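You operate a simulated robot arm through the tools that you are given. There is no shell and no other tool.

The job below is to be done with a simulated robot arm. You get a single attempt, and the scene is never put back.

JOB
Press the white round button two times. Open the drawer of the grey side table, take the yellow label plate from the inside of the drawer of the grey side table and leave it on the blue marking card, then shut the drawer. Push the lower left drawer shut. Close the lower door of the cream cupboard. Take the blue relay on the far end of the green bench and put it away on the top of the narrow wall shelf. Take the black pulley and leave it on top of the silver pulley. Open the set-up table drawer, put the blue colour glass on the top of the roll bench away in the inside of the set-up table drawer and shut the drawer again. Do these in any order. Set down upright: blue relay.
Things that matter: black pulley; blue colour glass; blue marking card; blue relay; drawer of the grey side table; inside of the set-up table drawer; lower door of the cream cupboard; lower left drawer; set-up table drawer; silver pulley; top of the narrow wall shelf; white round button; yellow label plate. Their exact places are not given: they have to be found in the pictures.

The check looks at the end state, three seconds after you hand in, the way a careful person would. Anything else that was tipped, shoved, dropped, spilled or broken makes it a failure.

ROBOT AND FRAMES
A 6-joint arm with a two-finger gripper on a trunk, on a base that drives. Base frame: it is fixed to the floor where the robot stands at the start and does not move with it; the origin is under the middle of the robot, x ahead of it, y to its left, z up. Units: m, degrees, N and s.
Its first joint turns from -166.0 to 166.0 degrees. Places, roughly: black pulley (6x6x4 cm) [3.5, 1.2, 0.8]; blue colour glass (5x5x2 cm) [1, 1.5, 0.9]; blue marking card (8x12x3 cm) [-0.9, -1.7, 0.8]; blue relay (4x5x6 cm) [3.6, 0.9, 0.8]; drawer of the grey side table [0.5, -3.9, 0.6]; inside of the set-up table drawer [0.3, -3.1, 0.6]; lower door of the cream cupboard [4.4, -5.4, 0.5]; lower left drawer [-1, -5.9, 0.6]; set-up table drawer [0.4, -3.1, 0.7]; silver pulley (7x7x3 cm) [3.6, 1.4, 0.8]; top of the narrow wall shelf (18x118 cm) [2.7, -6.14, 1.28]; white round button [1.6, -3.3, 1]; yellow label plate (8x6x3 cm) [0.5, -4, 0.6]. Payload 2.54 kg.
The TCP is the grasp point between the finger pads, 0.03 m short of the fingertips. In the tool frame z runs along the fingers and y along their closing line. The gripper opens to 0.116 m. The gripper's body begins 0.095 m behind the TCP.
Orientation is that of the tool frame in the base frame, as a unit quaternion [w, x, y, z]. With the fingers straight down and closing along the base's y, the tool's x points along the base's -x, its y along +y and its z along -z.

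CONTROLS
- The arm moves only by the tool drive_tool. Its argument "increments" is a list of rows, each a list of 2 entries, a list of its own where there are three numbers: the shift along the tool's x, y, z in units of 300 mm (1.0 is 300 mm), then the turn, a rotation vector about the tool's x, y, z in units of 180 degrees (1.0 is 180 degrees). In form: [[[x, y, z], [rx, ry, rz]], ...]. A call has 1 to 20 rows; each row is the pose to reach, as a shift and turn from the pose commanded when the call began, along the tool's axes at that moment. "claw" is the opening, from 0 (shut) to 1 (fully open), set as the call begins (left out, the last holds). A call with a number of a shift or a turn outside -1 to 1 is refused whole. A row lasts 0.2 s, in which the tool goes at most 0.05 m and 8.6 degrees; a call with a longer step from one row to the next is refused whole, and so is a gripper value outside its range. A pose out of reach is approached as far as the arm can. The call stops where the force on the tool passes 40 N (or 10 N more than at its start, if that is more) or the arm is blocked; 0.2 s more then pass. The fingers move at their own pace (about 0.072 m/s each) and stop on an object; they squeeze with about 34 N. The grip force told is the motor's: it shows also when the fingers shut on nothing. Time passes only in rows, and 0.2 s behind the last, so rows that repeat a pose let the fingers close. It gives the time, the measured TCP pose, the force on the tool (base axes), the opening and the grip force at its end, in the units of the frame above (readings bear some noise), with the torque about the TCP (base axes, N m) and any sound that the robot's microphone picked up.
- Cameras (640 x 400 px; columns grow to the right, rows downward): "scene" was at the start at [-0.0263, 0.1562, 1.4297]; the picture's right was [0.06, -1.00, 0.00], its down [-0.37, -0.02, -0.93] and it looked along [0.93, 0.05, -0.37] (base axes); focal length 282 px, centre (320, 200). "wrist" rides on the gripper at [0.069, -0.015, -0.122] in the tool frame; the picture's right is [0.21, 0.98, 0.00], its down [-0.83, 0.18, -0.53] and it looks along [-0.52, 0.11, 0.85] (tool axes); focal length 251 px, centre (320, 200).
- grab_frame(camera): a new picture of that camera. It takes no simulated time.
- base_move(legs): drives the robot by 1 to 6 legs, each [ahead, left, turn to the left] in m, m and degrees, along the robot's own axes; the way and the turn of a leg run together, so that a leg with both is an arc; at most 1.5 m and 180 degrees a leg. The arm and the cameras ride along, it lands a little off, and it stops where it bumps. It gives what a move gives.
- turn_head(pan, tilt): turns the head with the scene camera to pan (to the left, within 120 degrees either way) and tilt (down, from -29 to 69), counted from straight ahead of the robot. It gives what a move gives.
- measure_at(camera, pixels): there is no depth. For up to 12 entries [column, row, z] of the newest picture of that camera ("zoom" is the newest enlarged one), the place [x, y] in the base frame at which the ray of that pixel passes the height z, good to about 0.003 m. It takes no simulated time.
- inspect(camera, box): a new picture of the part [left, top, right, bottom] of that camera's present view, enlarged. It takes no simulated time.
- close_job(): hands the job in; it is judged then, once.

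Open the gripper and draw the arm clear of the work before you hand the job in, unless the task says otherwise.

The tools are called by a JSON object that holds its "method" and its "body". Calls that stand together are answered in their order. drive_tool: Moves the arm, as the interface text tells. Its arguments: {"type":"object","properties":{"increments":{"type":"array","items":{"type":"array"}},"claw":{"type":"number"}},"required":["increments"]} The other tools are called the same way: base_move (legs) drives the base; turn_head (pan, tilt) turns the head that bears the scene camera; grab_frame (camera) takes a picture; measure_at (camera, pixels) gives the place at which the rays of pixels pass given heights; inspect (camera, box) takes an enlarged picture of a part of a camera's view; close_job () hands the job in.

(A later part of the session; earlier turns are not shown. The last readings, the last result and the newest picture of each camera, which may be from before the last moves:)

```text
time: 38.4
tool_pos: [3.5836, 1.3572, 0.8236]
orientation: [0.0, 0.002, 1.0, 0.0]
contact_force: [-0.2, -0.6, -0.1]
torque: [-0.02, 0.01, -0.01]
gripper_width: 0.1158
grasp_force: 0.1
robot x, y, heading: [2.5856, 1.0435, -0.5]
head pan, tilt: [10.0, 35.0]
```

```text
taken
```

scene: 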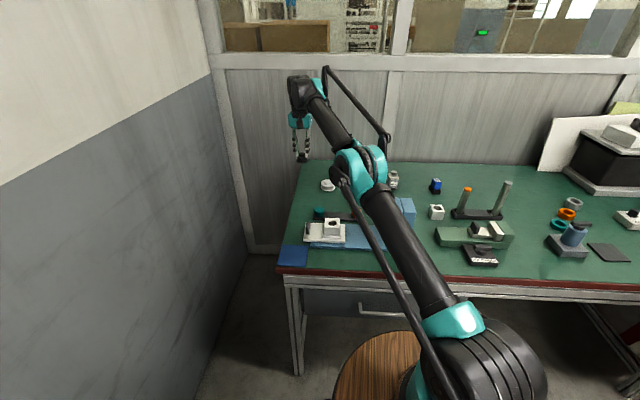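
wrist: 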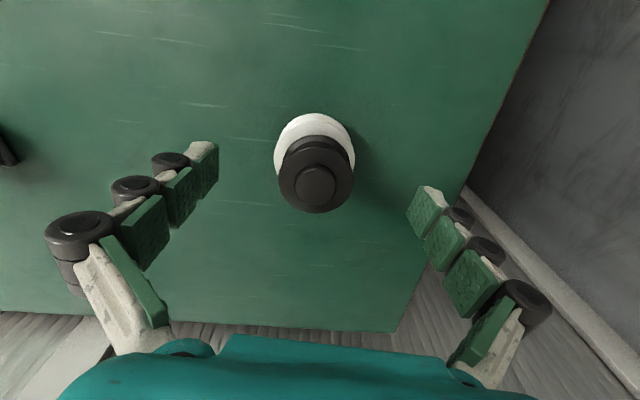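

Released and it stands on the silver pulley. I raise the arm straight up and look at it in the scene view.

{"method": "drive_tool", "body": {"increments": [[[0, 0, -0.1], [0, 0, 0]], [[0, 0, -0.25], [0, 0, 0]], [[0, 0, -0.4], [0, 0, 0]], [[0, 0, -0.55], [0, 0, 0]], [[0.1, -0.1, -0.6], [0, 0, 0]], [[0.2, -0.2, -0.65], [0, 0, 0]], [[0.3, -0.3, -0.7], [0, 0, 0]], [[0.3, -0.3, -0.7], [0, 0, 0]]], "claw": 1}}

{"method": "inspect", "body": {"camera": "scene", "box": [280, 150, 440, 250]}}

{"method": "inspect", "body": {"camera": "wrist", "box": [300, 110, 500, 260]}}

```text
time: 40.2
tool_pos: [3.4925, 1.2699, 1.0349]
orientation: [0.0, 0.002, 1.0, 0.0]
contact_force: [0.2, -1.2, -0.3]
torque: [0.0, -0.02, 0.01]
gripper_width: 0.1159
grasp_force: 0.1
robot x, y, heading: [2.5863, 1.0451, -0.3]
head pan, tilt: [10.0, 35.0]
```

```text
4.00 times, centred on (360, 200) of scene
```

zoom: 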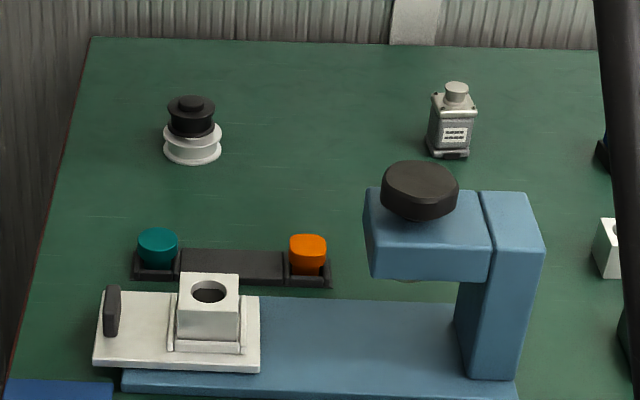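

```text
2.67 times, centred on (400, 185) of wrist
```

zoom: 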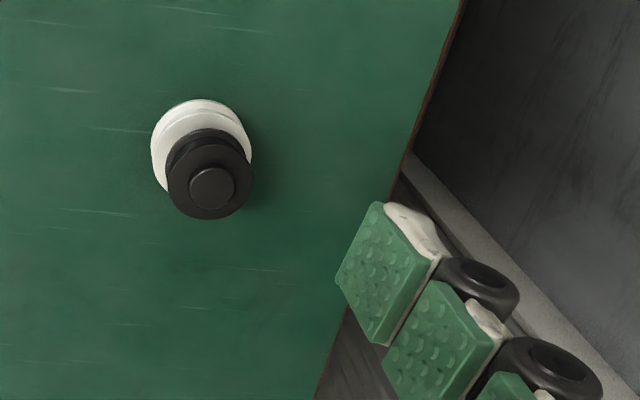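

The black pulley rests on the silver one. Before grasping the relay I look over to the wall shelf (due right, ~7 m) to know how it will have to be placed.

{"method": "turn_head", "body": {"pan": -88, "tilt": 10}}

{"method": "grab_frame", "body": {"camera": "scene"}}

{"method": "inspect", "body": {"camera": "scene", "box": [260, 120, 420, 220]}}

```text
time: 41.9
tool_pos: [3.4935, 1.2707, 1.0357]
orientation: [0.0, 0.001, 1.0, 0.0]
contact_force: [-0.3, -0.3, 0.1]
torque: [0.0, -0.03, 0.0]
gripper_width: 0.1157
grasp_force: 0.1
robot x, y, heading: [2.5845, 1.0473, -0.0]
head pan, tilt: [-88.0, 10.0]
```

```text
taken
```

scene: 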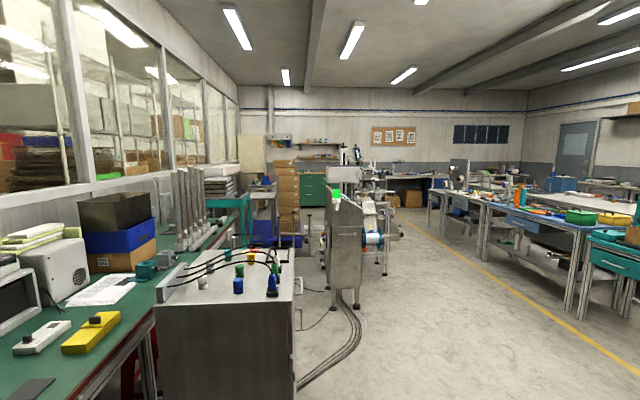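

```text
4.00 times, centred on (340, 170) of scene
```

zoom: 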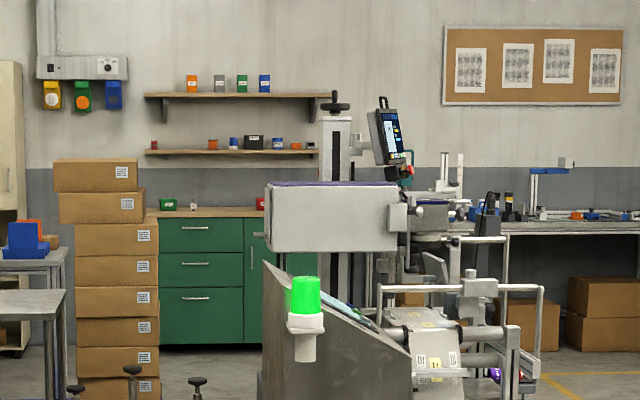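

Two shelves: the lower one (~1.28) has an upper shelf ~0.32 m above it, so I'll want a tilted (45°) grasp for the relay. I first move the tool to look at the relay.

{"method": "turn_head", "body": {"pan": 0, "tilt": 35}}

{"method": "drive_tool", "body": {"increments": [[[0.05, -0.15, 0], [0, 0, 0]], [[0.1, -0.3, 0], [0, 0, 0]], [[0.15, -0.45, 0], [0, 0, 0]], [[0.17, -0.6, 0], [0, 0, 0]], [[0.17, -0.75, 0], [0, 0, 0]], [[0.17, -0.9, 0], [0, 0, 0]], [[0.17, -1.0, 0], [0, 0, 0]], [[0.17, -1.0, 0], [0, 0, 0]]], "claw": 1}}

{"method": "drive_tool", "body": {"increments": [[[0, -0.13, 0], [0, 0, 0]], [[0, -0.23, 0], [0, 0, 0]], [[0, -0.23, 0], [0, 0, 0]]], "claw": 1}}

{"method": "grab_frame", "body": {"camera": "wrist"}}

{"method": "inspect", "body": {"camera": "scene", "box": [330, 120, 490, 220]}}

```text
time: 43.5
tool_pos: [3.4944, 1.2705, 1.0352]
orientation: [0.0, 0.001, 1.0, 0.0]
contact_force: [0.1, -0.2, 0.1]
torque: [-0.04, 0.0, 0.02]
gripper_width: 0.116
grasp_force: 0.0
robot x, y, heading: [2.5879, 1.0441, -0.1]
head pan, tilt: [0.0, 35.0]
```

```text
time: 45.3
tool_pos: [3.4398, 0.9667, 1.0343]
orientation: [-0.001, 0.002, 1.0, 0.0]
contact_force: [-0.2, 0.2, 0.9]
torque: [0.01, -0.01, 0.0]
gripper_width: 0.1158
grasp_force: 0.0
robot x, y, heading: [2.5822, 1.0491, -0.5]
head pan, tilt: [0.0, 35.0]
```

```text
time: 46.1
tool_pos: [3.4405, 0.8979, 1.0337]
orientation: [0.0, 0.002, 1.0, 0.001]
contact_force: [0.5, -0.3, 0.2]
torque: [0.03, 0.03, -0.02]
gripper_width: 0.1162
grasp_force: 0.1
robot x, y, heading: [2.5836, 1.0474, -0.3]
head pan, tilt: [0.0, 35.0]
```

```text
taken
```

wrist: 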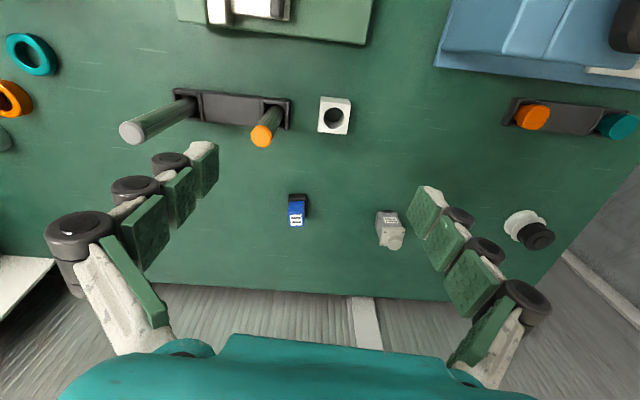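

```text
4.00 times, centred on (410, 170) of scene
```

zoom: 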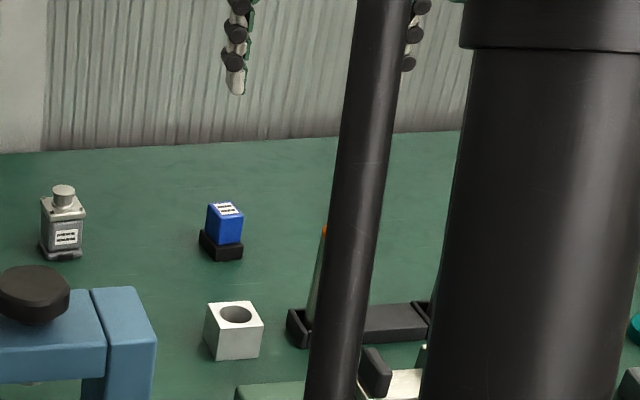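

I zoom on the relay at (297,210) to get its size and orientation.

{"method": "inspect", "body": {"camera": "wrist", "box": [265, 185, 329, 235]}}

{"method": "measure_at", "body": {"camera": "zoom", "pixels": [[235, 365, 0.82], [395, 400, 0.82], [320, 300, 0.82], [230, 90, 0.76], [425, 80, 0.76], [320, 200, 0.79]]}}

```text
8.00 times, centred on (297, 210) of wrist
```

zoom: 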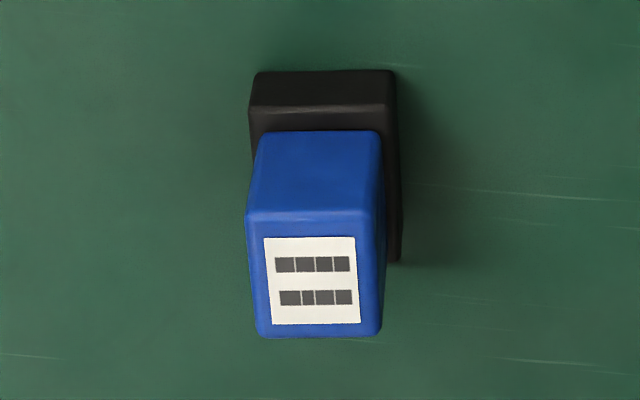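

```text
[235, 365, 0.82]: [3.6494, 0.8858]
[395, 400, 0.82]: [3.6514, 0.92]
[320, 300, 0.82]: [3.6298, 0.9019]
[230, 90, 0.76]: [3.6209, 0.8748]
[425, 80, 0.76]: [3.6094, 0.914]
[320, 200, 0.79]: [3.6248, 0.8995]
```

The relay is about at (3.625,0.900), turned ~8°. A white cube sits between it and the robot; I measure the cube for clearance.

{"method": "inspect", "body": {"camera": "wrist", "box": [280, 70, 408, 170]}}

{"method": "measure_at", "body": {"camera": "zoom", "pixels": [[193, 215, 0.81], [345, 255, 0.81], [345, 150, 0.81], [200, 110, 0.76], [193, 215, 0.8], [345, 255, 0.8], [190, 200, 0.9], [85, 280, 0.9]]}}

```text
4.00 times, centred on (344, 120) of wrist
```

zoom: 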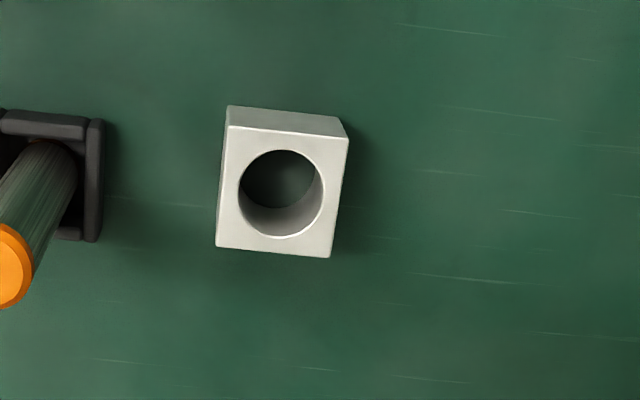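

```text
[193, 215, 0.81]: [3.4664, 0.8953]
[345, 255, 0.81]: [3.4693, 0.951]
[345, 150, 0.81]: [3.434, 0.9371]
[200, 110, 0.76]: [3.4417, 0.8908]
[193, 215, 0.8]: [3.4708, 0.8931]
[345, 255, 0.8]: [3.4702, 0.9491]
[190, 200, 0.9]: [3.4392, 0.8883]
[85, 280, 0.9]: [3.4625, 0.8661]
```

The cube top is ~0.81 at x≤3.472, so I use a 42° tilt, which keeps the camera clear. First I tilt the tool in place, then yaw 8°.

{"method": "drive_tool", "body": {"increments": [[[0, 0, 0], [0, -0.0389, 0]], [[0, 0, 0], [0, -0.0778, 0]], [[0, 0, 0], [0, -0.1167, 0]], [[0, 0, 0], [0, -0.1556, 0]], [[0, 0, 0], [0, -0.1944, 0]], [[0, 0, 0], [0, -0.2333, 0]], [[0, 0, 0], [0, -0.2333, 0]]], "claw": 1}}

{"method": "drive_tool", "body": {"increments": [[[0, 0, 0], [-0.0297, 0, -0.033]], [[0, 0, 0], [-0.0297, 0, -0.033]]], "claw": 1}}

{"method": "grab_frame", "body": {"camera": "wrist"}}

{"method": "grab_frame", "body": {"camera": "scene"}}

```text
time: 47.7
tool_pos: [3.4412, 0.9003, 1.0334]
orientation: [0.359, 0.001, 0.933, 0.0]
contact_force: [0.3, 0.1, -0.4]
torque: [0.0, 0.01, 0.03]
gripper_width: 0.1161
grasp_force: 0.0
robot x, y, heading: [2.5846, 1.0477, 0.1]
head pan, tilt: [0.0, 35.0]
```

```text
time: 48.3
tool_pos: [3.442, 0.8993, 1.0339]
orientation: [0.358, -0.064, 0.931, 0.024]
contact_force: [0.4, -0.6, -0.2]
torque: [0.01, -0.01, 0.01]
gripper_width: 0.116
grasp_force: 0.1
robot x, y, heading: [2.5868, 1.0477, -0.6]
head pan, tilt: [0.0, 35.0]
```

```text
taken
```

wrist: 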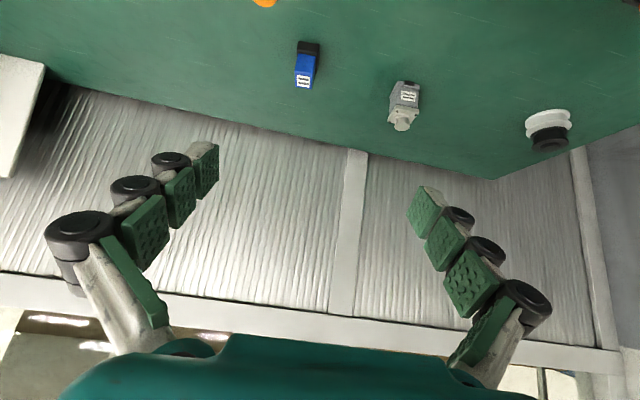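

```text
taken
```

scene: 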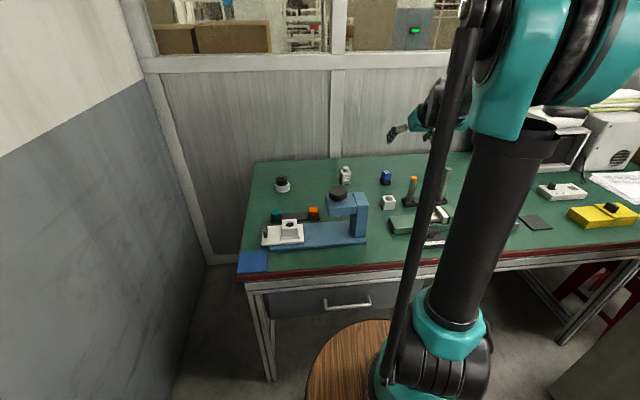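

The tilt and 8° yaw are right. I re-measure the relay in this view (306,65) and also check it in the scene view.

{"method": "inspect", "body": {"camera": "wrist", "box": [274, 40, 338, 90]}}

{"method": "measure_at", "body": {"camera": "zoom", "pixels": [[300, 300, 0.82], [300, 200, 0.82], [400, 300, 0.82], [300, 300, 0.8]]}}

```text
8.00 times, centred on (306, 65) of wrist
```

zoom: 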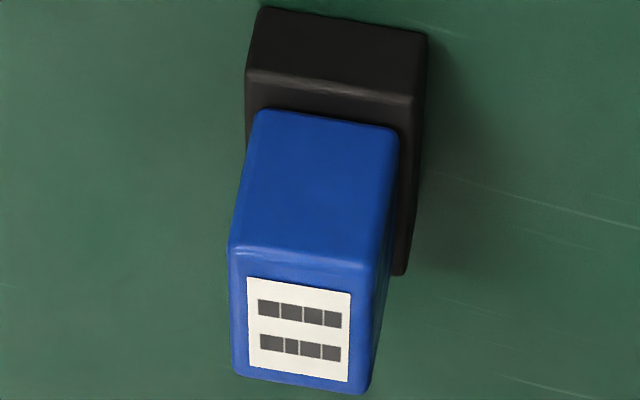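

```text
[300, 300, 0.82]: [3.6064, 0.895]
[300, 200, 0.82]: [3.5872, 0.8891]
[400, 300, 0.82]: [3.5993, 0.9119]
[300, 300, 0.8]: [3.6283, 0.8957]
```

Relay ≈(3.618,0.8985); its edges are parallel to my closing line. I go to a pre-grasp 10 cm back along the tool axis.

{"method": "drive_tool", "body": {"increments": [[[0.02, -0.02, 0.13], [0, 0, 0]], [[0.04, -0.04, 0.26], [0, 0, 0]], [[0.055, -0.06, 0.39], [0, 0, 0]], [[0.065, -0.075, 0.52], [0, 0, 0]], [[0.0753, -0.086, 0.6213], [0, 0, 0]], [[0.0753, -0.086, 0.6213], [0, 0, 0]]], "claw": 1}}

{"method": "grab_frame", "body": {"camera": "wrist"}}

{"method": "inspect", "body": {"camera": "scene", "box": [330, 120, 490, 220]}}

```text
time: 49.7
tool_pos: [3.5496, 0.8865, 0.8824]
orientation: [0.357, -0.063, 0.932, 0.024]
contact_force: [0.1, -0.3, -0.1]
torque: [0.0, 0.04, 0.0]
gripper_width: 0.1158
grasp_force: 0.1
robot x, y, heading: [2.5852, 1.0431, -0.1]
head pan, tilt: [0.0, 35.0]
```

```text
taken
```

wrist: 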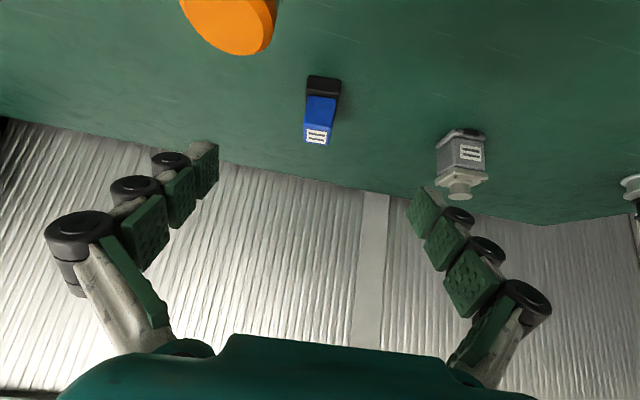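

```text
4.00 times, centred on (410, 170) of scene
```

zoom: 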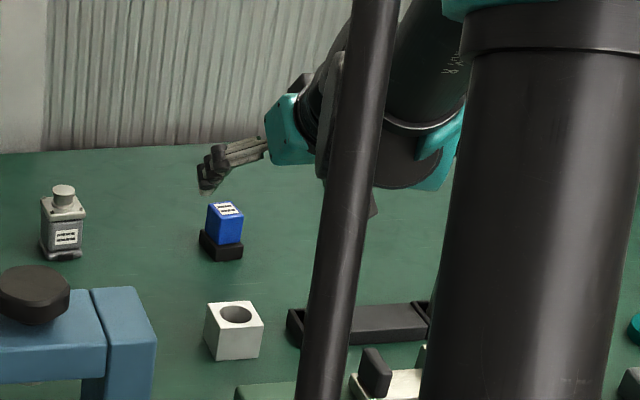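

The orange-topped rod at (230,18) is close to the wrist camera's path. I measure it to judge the clearance.

{"method": "measure_at", "body": {"camera": "wrist", "pixels": [[232, 22, 0.88], [232, 22, 0.89], [232, 22, 0.87], [232, 22, 0.86], [318, 132, 0.82], [305, 142, 0.82], [329, 145, 0.82]]}}

{"method": "inspect", "body": {"camera": "wrist", "box": [280, 65, 360, 155]}}

```text
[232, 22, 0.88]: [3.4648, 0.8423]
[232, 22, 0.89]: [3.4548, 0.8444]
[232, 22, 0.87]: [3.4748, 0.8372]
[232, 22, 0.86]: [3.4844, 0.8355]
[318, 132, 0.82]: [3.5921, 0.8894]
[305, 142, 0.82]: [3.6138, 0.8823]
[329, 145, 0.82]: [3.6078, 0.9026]
```

```text
4.44 times, centred on (320, 110) of wrist
```

zoom: 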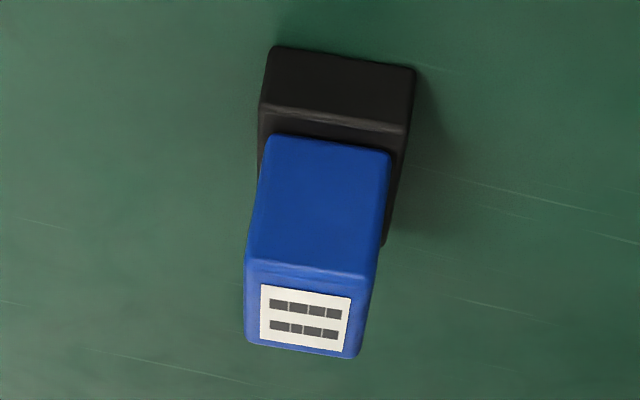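

The rod (3.463,0.843, top≈0.88) lies in the camera's way, so I back off 6 cm and flip the tool 180° about its axis to put the camera on top.

{"method": "drive_tool", "body": {"increments": [[[0, 0, -0.1], [0, 0, 0.04]], [[0, 0, -0.2], [0, 0, 0.08]], [[0, 0, -0.2], [0, 0, 0.125]], [[0, 0, -0.2], [0, 0, 0.17]], [[0, 0, -0.2], [0, 0, 0.215]], [[0, 0, -0.2], [0, 0, 0.26]], [[0, 0, -0.2], [0, 0, 0.305]], [[0, 0, -0.2], [0, 0, 0.35]], [[0, 0, -0.2], [0, 0, 0.395]], [[0, 0, -0.2], [0, 0, 0.44]], [[0, 0, -0.2], [0, 0, 0.485]], [[0, 0, -0.2], [0, 0, 0.53]], [[0, 0, -0.2], [0, 0, 0.575]], [[0, 0, -0.2], [0, 0, 0.62]], [[0, 0, -0.2], [0, 0, 0.665]], [[0, 0, -0.2], [0, 0, 0.71]], [[0, 0, -0.2], [0, 0, 0.755]], [[0, 0, -0.2], [0, 0, 0.8]], [[0, 0, -0.2], [0, 0, 0.845]], [[0, 0, -0.2], [0, 0, 0.89]]], "claw": 1}}

{"method": "drive_tool", "body": {"increments": [[[0, 0, 0], [0, 0, 0.04]], [[0, 0, 0], [0, 0, 0.08]], [[0, 0, 0], [0, 0, 0.11]], [[0, 0, 0], [0, 0, 0.11]]], "claw": 1}}

{"method": "grab_frame", "body": {"camera": "wrist"}}

{"method": "grab_frame", "body": {"camera": "scene"}}

```text
time: 53.9
tool_pos: [3.5109, 0.8842, 0.9242]
orientation: [0.037, 0.907, 0.221, 0.357]
contact_force: [-0.3, 0.5, 0.3]
torque: [0.02, 0.02, 0.02]
gripper_width: 0.1163
grasp_force: 0.1
robot x, y, heading: [2.5812, 1.0457, 0.0]
head pan, tilt: [0.0, 35.0]
```

```text
time: 54.9
tool_pos: [3.5133, 0.8822, 0.927]
orientation: [-0.025, 0.931, 0.063, 0.358]
contact_force: [-0.1, 0.1, 0.3]
torque: [0.01, 0.0, 0.02]
gripper_width: 0.1157
grasp_force: 0.1
robot x, y, heading: [2.5858, 1.0451, -0.3]
head pan, tilt: [0.0, 35.0]
```

```text
taken
```

wrist: 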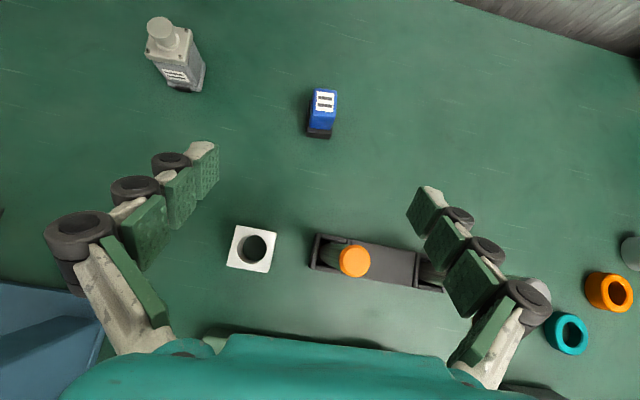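

```text
taken
```

scene: 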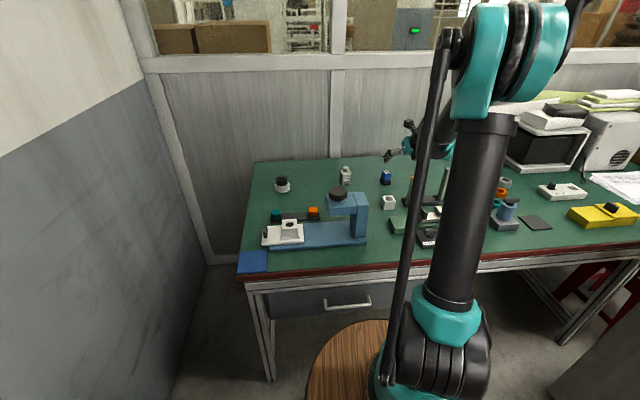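

The flip worked; the camera now looks down from above with the relay at (322,112). I zoom and measure it.

{"method": "inspect", "body": {"camera": "wrist", "box": [290, 80, 354, 145]}}

{"method": "measure_at", "body": {"camera": "zoom", "pixels": [[340, 170, 0.82], [340, 70, 0.82], [440, 170, 0.82], [340, 170, 0.8], [320, 370, 0.76], [320, 270, 0.77]]}}

```text
6.15 times, centred on (322, 112) of wrist
```

zoom: 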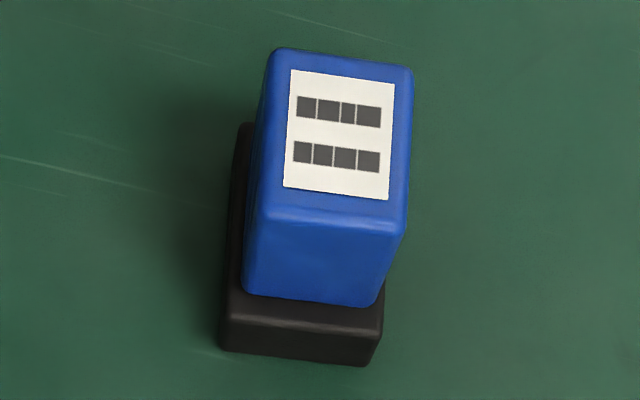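

```text
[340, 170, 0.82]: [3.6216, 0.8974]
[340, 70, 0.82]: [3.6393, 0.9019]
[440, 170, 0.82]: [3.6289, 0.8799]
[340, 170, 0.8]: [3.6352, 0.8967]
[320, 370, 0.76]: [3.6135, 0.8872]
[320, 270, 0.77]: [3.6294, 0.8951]
```

Relay body centre ≈(3.630,0.898), top ≈0.81–0.82. I approach along the tool axis to TCP z≈0.802.

{"method": "drive_tool", "body": {"increments": [[[0.004, 0.001, 0.14], [0, 0, 0]], [[0.008, 0.003, 0.28], [0, 0, 0]], [[0.012, 0.0045, 0.4], [0, 0, 0]], [[0.0133, 0.0045, 0.5], [0, 0, 0]], [[0.0133, 0.0045, 0.57], [0, 0, 0]], [[0.0133, 0.0045, 0.57], [0, 0, 0]]], "claw": 1}}

{"method": "grab_frame", "body": {"camera": "wrist"}}

{"method": "inspect", "body": {"camera": "scene", "box": [330, 120, 490, 220]}}

```text
time: 56.3
tool_pos: [3.6267, 0.8985, 0.8008]
orientation: [-0.025, 0.931, 0.064, 0.358]
contact_force: [0.0, 0.2, 0.5]
torque: [0.0, 0.01, 0.0]
gripper_width: 0.1163
grasp_force: 0.0
robot x, y, heading: [2.5871, 1.0466, -0.1]
head pan, tilt: [0.0, 35.0]
```

```text
taken
```

wrist: 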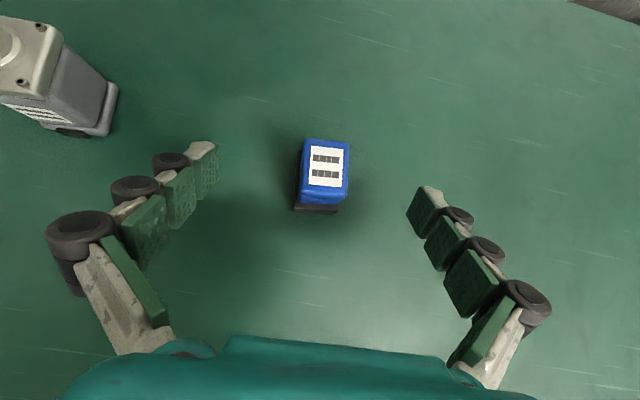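

```text
4.00 times, centred on (410, 170) of scene
```

zoom: 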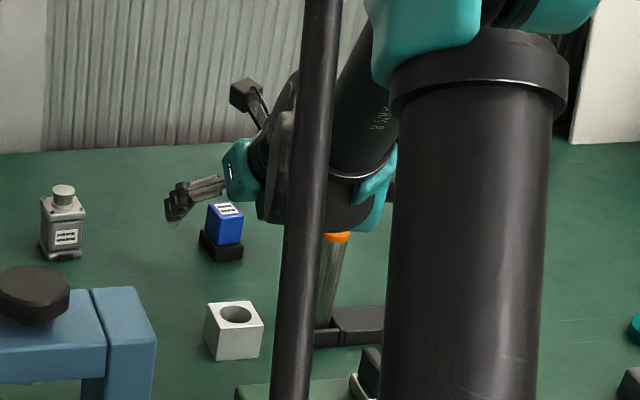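

The relay is between the fingers; I verify its position against the TCP before closing.

{"method": "measure_at", "body": {"camera": "wrist", "pixels": [[326, 164, 0.82], [326, 164, 0.81], [316, 210, 0.765], [320, 195, 0.81]]}}

```text
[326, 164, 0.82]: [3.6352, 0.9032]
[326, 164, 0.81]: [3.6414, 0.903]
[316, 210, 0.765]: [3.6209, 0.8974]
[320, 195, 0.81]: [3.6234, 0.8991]
```

I shift 1 cm further onto the relay and close the gripper.

{"method": "drive_tool", "body": {"increments": [[[0.019, -0.005, 0.03], [0, 0, 0]], [[0.019, -0.005, 0.03], [0, 0, 0]]], "claw": 1}}

{"method": "drive_tool", "body": {"increments": [[[0, 0, 0], [0, 0, 0]], [[0, 0, 0], [0, 0, 0]], [[0, 0, 0], [0, 0, 0]], [[0, 0, 0], [0, 0, 0]], [[0, 0, 0], [0, 0, 0]]], "claw": 0}}

{"method": "grab_frame", "body": {"camera": "wrist"}}

```text
time: 56.9
tool_pos: [3.6362, 0.9013, 0.799]
orientation: [-0.024, 0.931, 0.063, 0.358]
contact_force: [-0.6, -0.3, -0.7]
torque: [0.01, -0.01, 0.0]
gripper_width: 0.1159
grasp_force: 0.0
robot x, y, heading: [2.584, 1.0458, 0.0]
head pan, tilt: [0.0, 35.0]
```

```text
time: 58.1
tool_pos: [3.637, 0.9014, 0.8005]
orientation: [-0.024, 0.931, 0.064, 0.357]
contact_force: [0.5, 0.6, 0.1]
torque: [0.02, 0.02, 0.0]
gripper_width: 0.028
grasp_force: 33.8
robot x, y, heading: [2.5887, 1.0426, -0.3]
head pan, tilt: [0.0, 35.0]
```

```text
taken
```

wrist: 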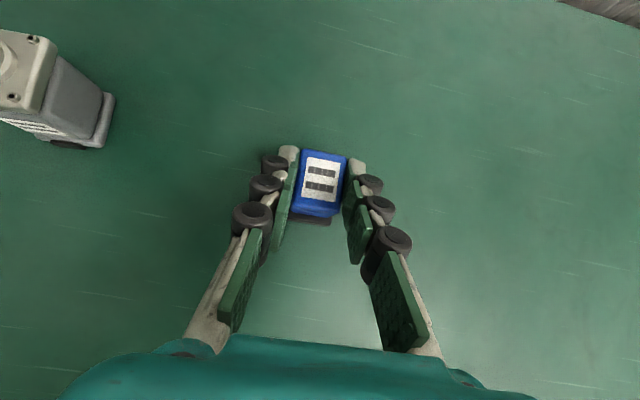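

Firm grip at 0.028 m. I lift straight up 25 cm, then retract toward the robot for driving.

{"method": "drive_tool", "body": {"increments": [[[0.056, 0, -0.062], [0, 0, 0]], [[0.1676, 0, -0.1858], [0, 0, 0]], [[0.279, 0, -0.31], [0, 0, 0]], [[0.39, 0, -0.433], [0, 0, 0]], [[0.5, 0, -0.557], [0, 0, 0]], [[0.55, 0, -0.62], [0, 0, 0]]], "claw": 0}}

{"method": "drive_tool", "body": {"increments": [[[-0.1, 0, -0.12], [0, 0, 0]], [[-0.2, 0, -0.24], [0, 0, 0]], [[-0.3, 0, -0.36], [0, 0, 0]], [[-0.4, 0, -0.48], [0, 0, 0]], [[-0.5, 0, -0.6], [0, 0, 0]], [[-0.6, 0, -0.7], [0, 0, 0]], [[-0.6, 0, -0.7], [0, 0, 0]]], "claw": 0}}

{"method": "grab_frame", "body": {"camera": "wrist"}}

{"method": "grab_frame", "body": {"camera": "scene"}}

```text
time: 59.5
tool_pos: [3.6362, 0.9033, 1.0445]
orientation: [-0.025, 0.932, 0.064, 0.357]
contact_force: [0.2, 0.5, -0.4]
torque: [0.02, 0.03, -0.01]
gripper_width: 0.0277
grasp_force: 33.8
robot x, y, heading: [2.5863, 1.0447, -0.1]
head pan, tilt: [0.0, 35.0]
```

```text
time: 61.1
tool_pos: [3.3635, 0.8608, 1.0828]
orientation: [-0.024, 0.931, 0.063, 0.357]
contact_force: [-0.3, 0.2, -0.7]
torque: [0.01, -0.01, -0.02]
gripper_width: 0.0279
grasp_force: 34.1
robot x, y, heading: [2.587, 1.0466, -0.1]
head pan, tilt: [0.0, 35.0]
```

```text
taken
```

wrist: 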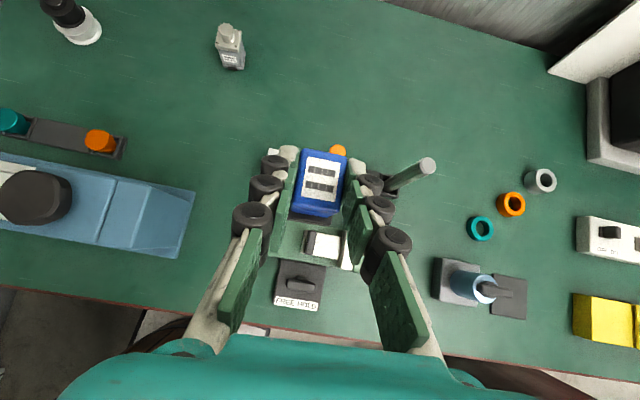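

```text
taken
```

scene: 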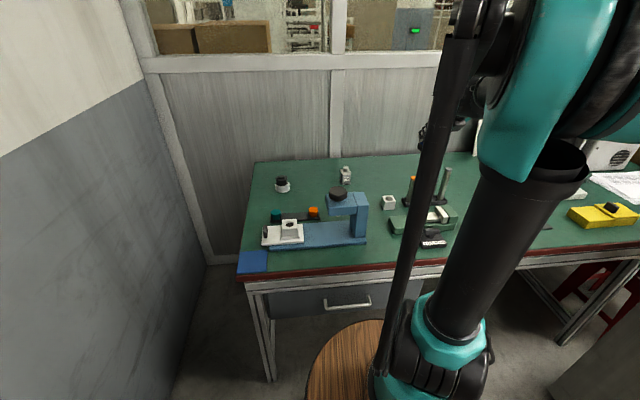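

Relay held upright. I raise the tool a bit more, then back away from the bench and turn to face the room (−y).

{"method": "drive_tool", "body": {"increments": [[[0.1, 0, -0.11], [0, 0, 0]], [[0.2, 0, -0.22], [0, 0, 0]], [[0.27, 0, -0.3], [0, 0, 0]], [[0.27, 0, -0.3], [0, 0, 0]]], "claw": 0}}

{"method": "base_move", "body": {"legs": [[-0.15, -0.3, 0], [-0.9, -0.35, 0], [0, 0, -90]]}}

{"method": "turn_head", "body": {"pan": 0, "tilt": 20}}

{"method": "grab_frame", "body": {"camera": "scene"}}

{"method": "grab_frame", "body": {"camera": "wrist"}}

```text
time: 62.1
tool_pos: [3.3654, 0.8612, 1.204]
orientation: [-0.025, 0.931, 0.064, 0.358]
contact_force: [0.3, 0.8, -1.2]
torque: [-0.02, 0.05, -0.01]
gripper_width: 0.028
grasp_force: 34.6
robot x, y, heading: [2.589, 1.0458, -0.4]
head pan, tilt: [0.0, 35.0]
```

```text
time: 72.8
tool_pos: [1.325, -0.3673, 1.204]
orientation: [0.239, 0.695, -0.623, 0.267]
contact_force: [0.9, -0.2, -1.0]
torque: [0.03, -0.03, -0.03]
gripper_width: 0.0279
grasp_force: 34.7
robot x, y, heading: [1.5293, 0.4059, -91.9]
head pan, tilt: [0.0, 35.0]
```

```text
time: 73.6
tool_pos: [1.3238, -0.3671, 1.2049]
orientation: [0.24, 0.695, -0.624, 0.266]
contact_force: [0.4, 0.2, 0.1]
torque: [0.02, 0.0, 0.01]
gripper_width: 0.028
grasp_force: 34.0
robot x, y, heading: [1.5316, 0.4042, -91.8]
head pan, tilt: [0.0, 20.0]
```

```text
taken
```

scene: 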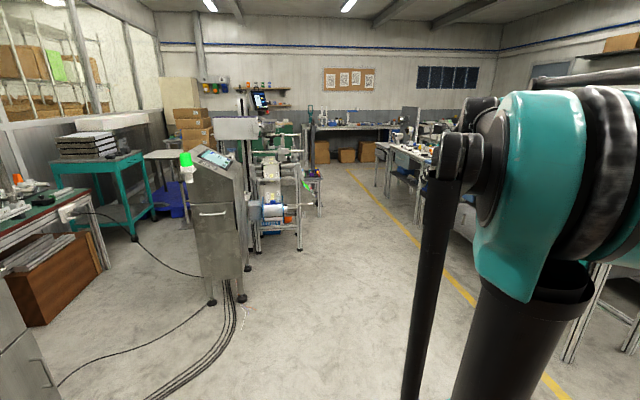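

```text
taken
```

wrist: 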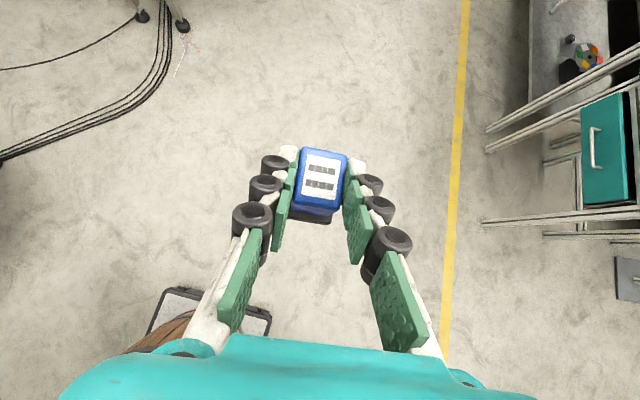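

The aisle ahead is visible. I measure floor points for the machine legs, yellow line and tables to plan the drive.

{"method": "measure_at", "body": {"camera": "scene", "pixels": [[240, 300, 0], [212, 303, 0], [300, 250, 0], [322, 214, 0], [425, 240, 0], [345, 165, 0], [418, 225, 0], [388, 195, 0], [262, 250, 0], [465, 280, 0]]}}

{"method": "inspect", "body": {"camera": "scene", "box": [160, 70, 320, 180]}}

{"method": "inspect", "body": {"camera": "scene", "box": [290, 90, 450, 250]}}

```text
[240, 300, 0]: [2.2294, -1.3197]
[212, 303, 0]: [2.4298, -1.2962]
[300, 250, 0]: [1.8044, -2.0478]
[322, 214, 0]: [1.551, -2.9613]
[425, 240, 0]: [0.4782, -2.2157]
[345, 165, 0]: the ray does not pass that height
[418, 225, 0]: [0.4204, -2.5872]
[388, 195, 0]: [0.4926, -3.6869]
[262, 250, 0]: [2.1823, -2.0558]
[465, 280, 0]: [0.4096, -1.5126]
```

```text
3.64 times, centred on (240, 125) of scene
```

zoom: 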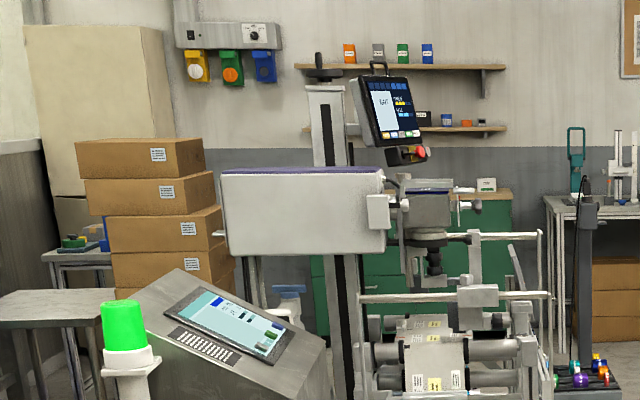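

```text
2.50 times, centred on (370, 170) of scene
```

zoom: 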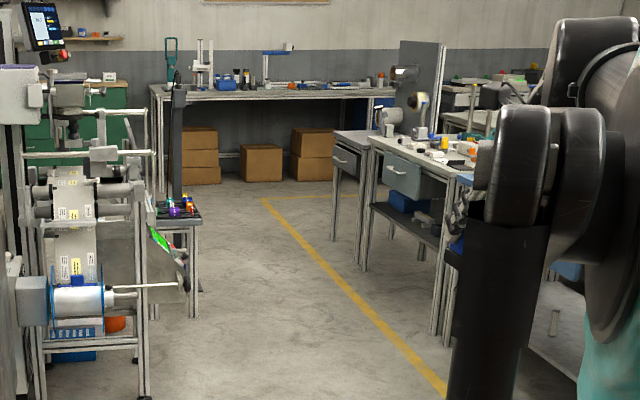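

The aisle centre is about x≈1.05 between tables (x≤0.5) and the stand (x≥1.55). I drive down it in steps.

{"method": "base_move", "body": {"legs": [[1.4, -0.47, 0], [0, 0, 1.8], [1.3, 0, 0]]}}

{"method": "turn_head", "body": {"pan": 15, "tilt": 20}}

{"method": "grab_frame", "body": {"camera": "scene"}}

```text
time: 87.4
tool_pos: [0.8547, -3.0655, 1.205]
orientation: [0.236, 0.703, -0.614, 0.27]
contact_force: [0.1, -0.4, -1.0]
torque: [0.03, 0.03, -0.03]
gripper_width: 0.0279
grasp_force: 34.2
robot x, y, heading: [1.037, -2.2902, -90.3]
head pan, tilt: [0.0, 20.0]
```

```text
time: 88.2
tool_pos: [0.8535, -3.0659, 1.2038]
orientation: [0.236, 0.703, -0.614, 0.27]
contact_force: [-0.2, 0.2, -1.0]
torque: [0.05, -0.01, 0.0]
gripper_width: 0.0279
grasp_force: 34.2
robot x, y, heading: [1.0363, -2.2878, -90.3]
head pan, tilt: [15.0, 20.0]
```

```text
taken
```

scene: 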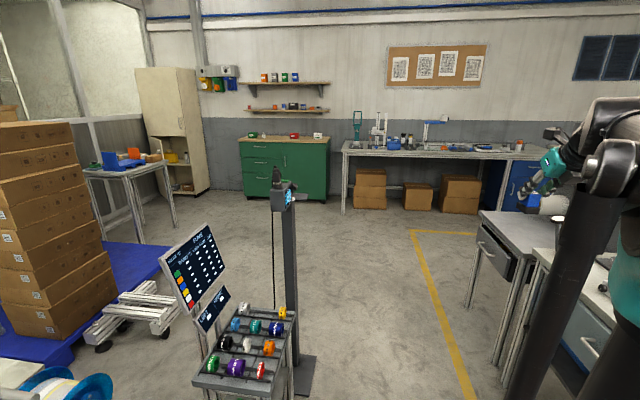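

I zoom on the post (button), the shelf, and the cream cupboard.

{"method": "inspect", "body": {"camera": "scene", "box": [255, 155, 335, 215]}}

{"method": "inspect", "body": {"camera": "scene", "box": [220, 60, 350, 210]}}

{"method": "inspect", "body": {"camera": "scene", "box": [80, 60, 240, 210]}}

{"method": "measure_at", "body": {"camera": "scene", "pixels": [[300, 385, 0], [244, 199, 0], [324, 204, 0], [330, 141, 0.9], [240, 138, 0.9], [242, 111, 1.28], [322, 112, 1.28], [175, 230, 0], [145, 243, 0], [345, 212, 0], [410, 232, 0], [470, 280, 0]]}}

```text
6.67 times, centred on (295, 185) of scene
```

zoom: 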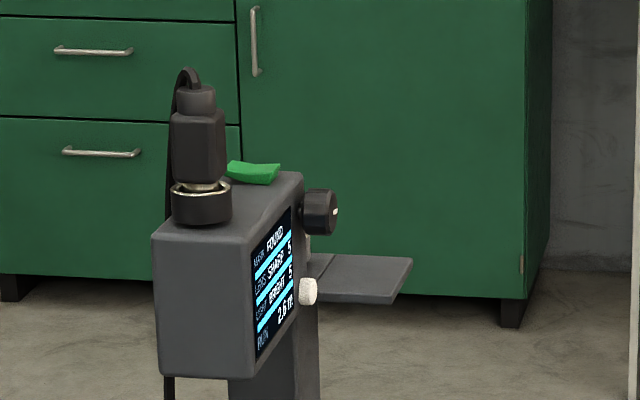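

```text
2.67 times, centred on (285, 135) of scene
```

zoom: 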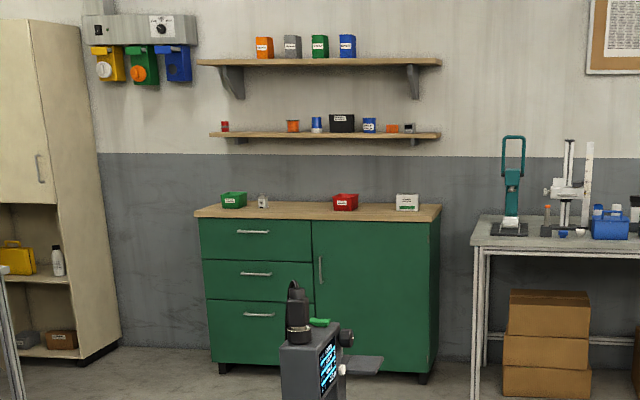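

```text
2.67 times, centred on (160, 135) of scene
```

zoom: 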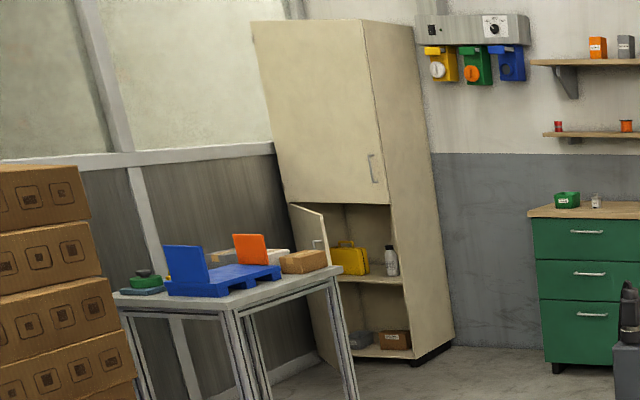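

```text
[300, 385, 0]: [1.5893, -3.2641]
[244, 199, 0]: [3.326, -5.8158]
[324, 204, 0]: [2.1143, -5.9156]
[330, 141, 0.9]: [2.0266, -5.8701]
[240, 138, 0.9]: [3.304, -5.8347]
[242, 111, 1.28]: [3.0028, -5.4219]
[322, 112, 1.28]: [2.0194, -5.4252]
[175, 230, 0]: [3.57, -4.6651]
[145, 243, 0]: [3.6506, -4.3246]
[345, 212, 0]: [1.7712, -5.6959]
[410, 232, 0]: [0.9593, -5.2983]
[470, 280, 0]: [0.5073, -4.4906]
```

I check the blue platform and pallet truck extents for the route to the shelf.

{"method": "measure_at", "body": {"camera": "scene", "pixels": [[165, 258, 0], [110, 240, 0], [185, 330, 0], [180, 300, 0.1], [100, 350, 0], [205, 190, 0], [155, 162, 0.75], [318, 360, 0], [190, 165, 0.4]]}}

```text
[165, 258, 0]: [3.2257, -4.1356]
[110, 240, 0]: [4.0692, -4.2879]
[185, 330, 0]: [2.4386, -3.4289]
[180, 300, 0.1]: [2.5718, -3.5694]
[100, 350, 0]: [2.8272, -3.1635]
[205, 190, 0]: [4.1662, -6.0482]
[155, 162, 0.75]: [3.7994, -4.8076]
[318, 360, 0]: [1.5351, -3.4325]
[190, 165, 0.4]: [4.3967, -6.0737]
```

Route is clear: on down the aisle to y≈−4.4, then strafe left toward the green cabinet.

{"method": "base_move", "body": {"legs": [[1.4, 0, 0.3], [0.75, 0, 0], [0.35, 1.4, 0]]}}

{"method": "turn_head", "body": {"pan": 10, "tilt": 10}}

{"method": "grab_frame", "body": {"camera": "scene"}}

{"method": "grab_frame", "body": {"camera": "wrist"}}

```text
time: 105.7
tool_pos: [2.1144, -5.6278, 1.204]
orientation: [0.242, 0.69, -0.629, 0.264]
contact_force: [-0.9, 0.7, -0.6]
torque: [0.0, -0.03, 0.02]
gripper_width: 0.0279
grasp_force: 34.1
robot x, y, heading: [2.3324, -4.8556, -92.7]
head pan, tilt: [15.0, 20.0]
```

```text
time: 106.4
tool_pos: [2.1144, -5.6267, 1.2044]
orientation: [0.241, 0.69, -0.629, 0.264]
contact_force: [0.3, -0.7, -0.5]
torque: [0.02, 0.0, -0.01]
gripper_width: 0.0279
grasp_force: 33.8
robot x, y, heading: [2.3317, -4.8537, -92.7]
head pan, tilt: [10.0, 10.0]
```

```text
taken
```

scene: 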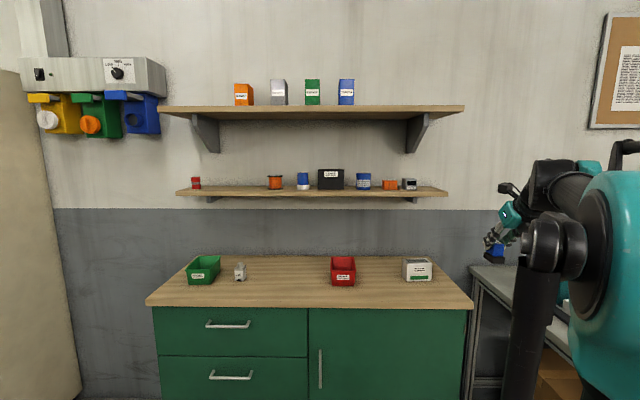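

```text
taken
```

wrist: 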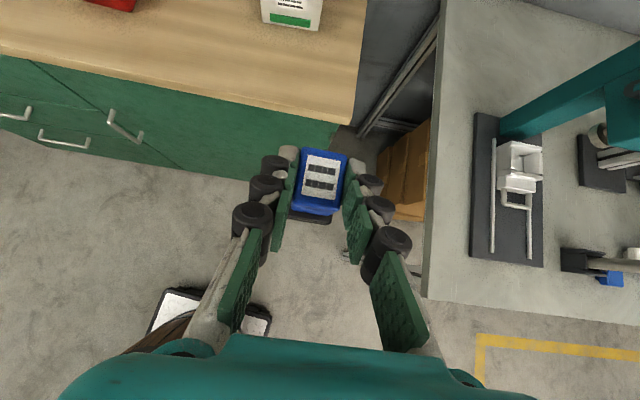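

The gap on the lower shelf is at pixels 202–267, i.e. x≈3.04. I retract the tool and raise it to z≈1.36, then bring the base closer.

{"method": "drive_tool", "body": {"increments": [[[-0.025, 0, -0.14], [0, 0, 0]], [[-0.05, 0, -0.28], [0, 0, 0]], [[-0.075, 0, -0.42], [0, 0, 0]], [[-0.1, 0, -0.56], [0, 0, 0]], [[-0.125, 0, -0.7], [0, 0, 0]], [[-0.15, 0, -0.83], [0, 0, 0]], [[-0.15, 0, -0.83], [0, 0, 0]]], "claw": 0}}

{"method": "base_move", "body": {"legs": [[0.37, 0.77, 0]]}}

{"method": "turn_head", "body": {"pan": 0, "tilt": 10}}

{"method": "grab_frame", "body": {"camera": "scene"}}

{"method": "grab_frame", "body": {"camera": "wrist"}}

```text
time: 108.0
tool_pos: [2.0965, -5.4279, 1.3563]
orientation: [0.241, 0.69, -0.629, 0.265]
contact_force: [0.5, -0.9, -0.4]
torque: [0.01, -0.05, -0.03]
gripper_width: 0.0279
grasp_force: 33.9
robot x, y, heading: [2.3348, -4.8559, -92.9]
head pan, tilt: [10.0, 10.0]
```

```text
time: 112.5
tool_pos: [2.8524, -5.8323, 1.3557]
orientation: [0.241, 0.691, -0.628, 0.265]
contact_force: [-0.6, -0.2, -0.4]
torque: [-0.01, 0.0, -0.02]
gripper_width: 0.028
grasp_force: 34.2
robot x, y, heading: [3.0872, -5.2616, -92.4]
head pan, tilt: [10.0, 10.0]
```

```text
time: 113.2
tool_pos: [2.8531, -5.8324, 1.3563]
orientation: [0.241, 0.691, -0.628, 0.265]
contact_force: [0.2, 0.9, -0.5]
torque: [-0.01, 0.02, -0.02]
gripper_width: 0.0277
grasp_force: 33.5
robot x, y, heading: [3.0836, -5.2584, -92.6]
head pan, tilt: [0.0, 10.0]
```

```text
taken
```

scene: 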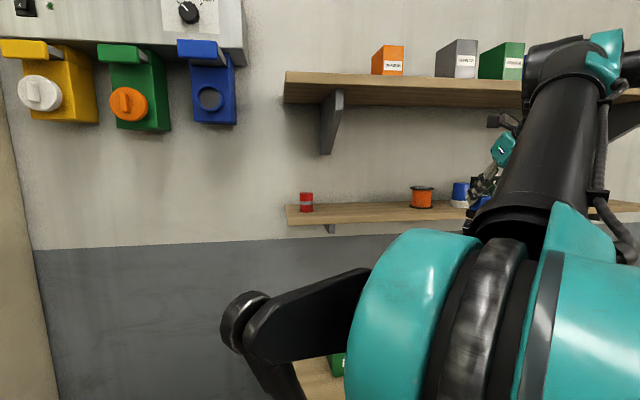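

```text
taken
```

wrist: 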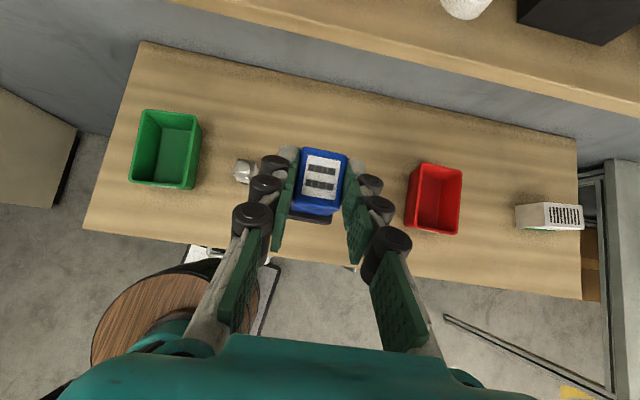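

I measure the shelf's front edge and the items on it from here.

{"method": "measure_at", "body": {"camera": "scene", "pixels": [[306, 211, 1.28], [421, 206, 1.28], [288, 222, 1.28], [400, 222, 1.28], [400, 205, 1.28], [284, 74, 1.6], [400, 81, 1.6], [284, 100, 1.57], [325, 155, 1.5], [288, 206, 1.28]]}}

{"method": "inspect", "body": {"camera": "scene", "box": [270, 60, 480, 240]}}

```text
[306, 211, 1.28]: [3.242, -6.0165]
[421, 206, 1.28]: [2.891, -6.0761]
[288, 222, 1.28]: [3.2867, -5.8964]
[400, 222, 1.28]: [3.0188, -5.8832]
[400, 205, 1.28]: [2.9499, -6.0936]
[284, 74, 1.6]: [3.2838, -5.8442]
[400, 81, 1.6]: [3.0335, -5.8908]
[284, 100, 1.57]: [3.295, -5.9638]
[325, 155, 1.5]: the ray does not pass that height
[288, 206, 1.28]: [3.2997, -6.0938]
```

```text
2.22 times, centred on (375, 150) of scene
```

zoom: 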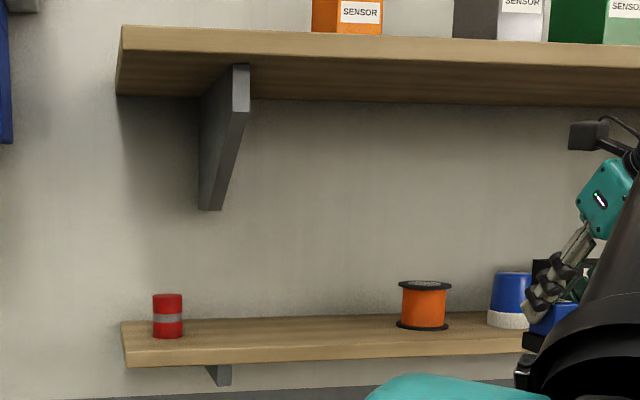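

The scene view is shallow at this height; I measure the shelf's front edge also with the wrist camera.

{"method": "measure_at", "body": {"camera": "wrist", "pixels": [[400, 50, 1.28], [250, 15, 1.28], [600, 104, 1.28], [465, 12, 1.28], [140, 40, 0.9], [575, 140, 0.9]]}}

{"method": "inspect", "body": {"camera": "wrist", "box": [160, 0, 640, 150]}}

```text
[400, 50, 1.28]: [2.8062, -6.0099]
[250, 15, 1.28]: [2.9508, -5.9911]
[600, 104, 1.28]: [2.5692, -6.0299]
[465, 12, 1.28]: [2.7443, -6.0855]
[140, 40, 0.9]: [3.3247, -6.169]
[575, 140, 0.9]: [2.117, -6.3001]
```

```text
1.33 times, centred on (400, 75) of wrist
```

zoom: 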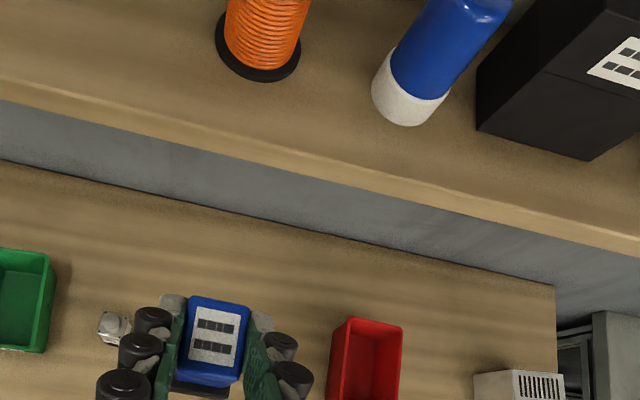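

The zoom shows the spool base near (258,52) and the front edge; I measure via zoom.

{"method": "measure_at", "body": {"camera": "zoom", "pixels": [[258, 52, 1.28], [410, 95, 1.28], [216, 35, 1.28], [100, 102, 1.28], [320, 155, 1.28], [600, 228, 1.28], [20, 10, 1.28]]}}

```text
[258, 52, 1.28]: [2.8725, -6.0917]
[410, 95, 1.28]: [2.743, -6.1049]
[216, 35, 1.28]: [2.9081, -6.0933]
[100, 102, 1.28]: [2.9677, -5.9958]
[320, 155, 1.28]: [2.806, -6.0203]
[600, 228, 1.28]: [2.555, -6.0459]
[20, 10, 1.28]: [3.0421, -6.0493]
```

Front-edge points show the room is turned about +6° relative to my frame; the shelf front at x≈3.05 is y≈−6.00. I move sideways to stand in front of the gap.

{"method": "drive_tool", "body": {"increments": [[[0.02, -0.14, 0.03], [0, 0, 0]], [[0.05, -0.28, 0.06], [0, 0, 0]], [[0.07, -0.42, 0.09], [0, 0, 0]], [[0.1, -0.56, 0.117], [0, 0, 0]], [[0.1, -0.582, 0.117], [0, 0, 0]], [[0.1, -0.582, 0.117], [0, 0, 0]]], "claw": 0}}

{"method": "inspect", "body": {"camera": "wrist", "box": [80, -80, 560, 220]}}

{"method": "grab_frame", "body": {"camera": "scene"}}

```text
time: 114.6
tool_pos: [3.0323, -5.8612, 1.3474]
orientation: [0.241, 0.691, -0.627, 0.265]
contact_force: [0.4, -0.2, -0.8]
torque: [-0.01, -0.01, 0.01]
gripper_width: 0.0277
grasp_force: 34.2
robot x, y, heading: [3.0875, -5.2562, -92.3]
head pan, tilt: [0.0, 10.0]
```

```text
refused: -80 is not a number from 0 to 400
```

```text
taken
```

scene: 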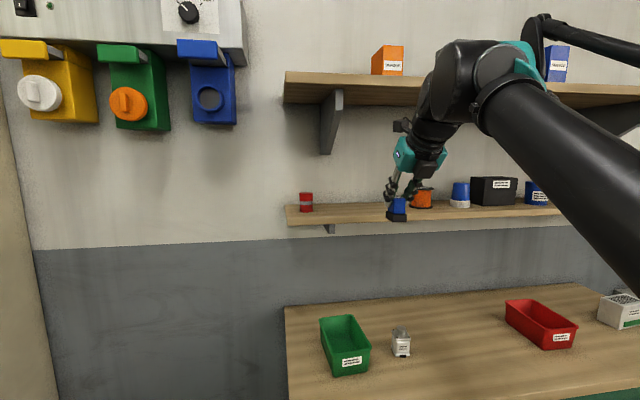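

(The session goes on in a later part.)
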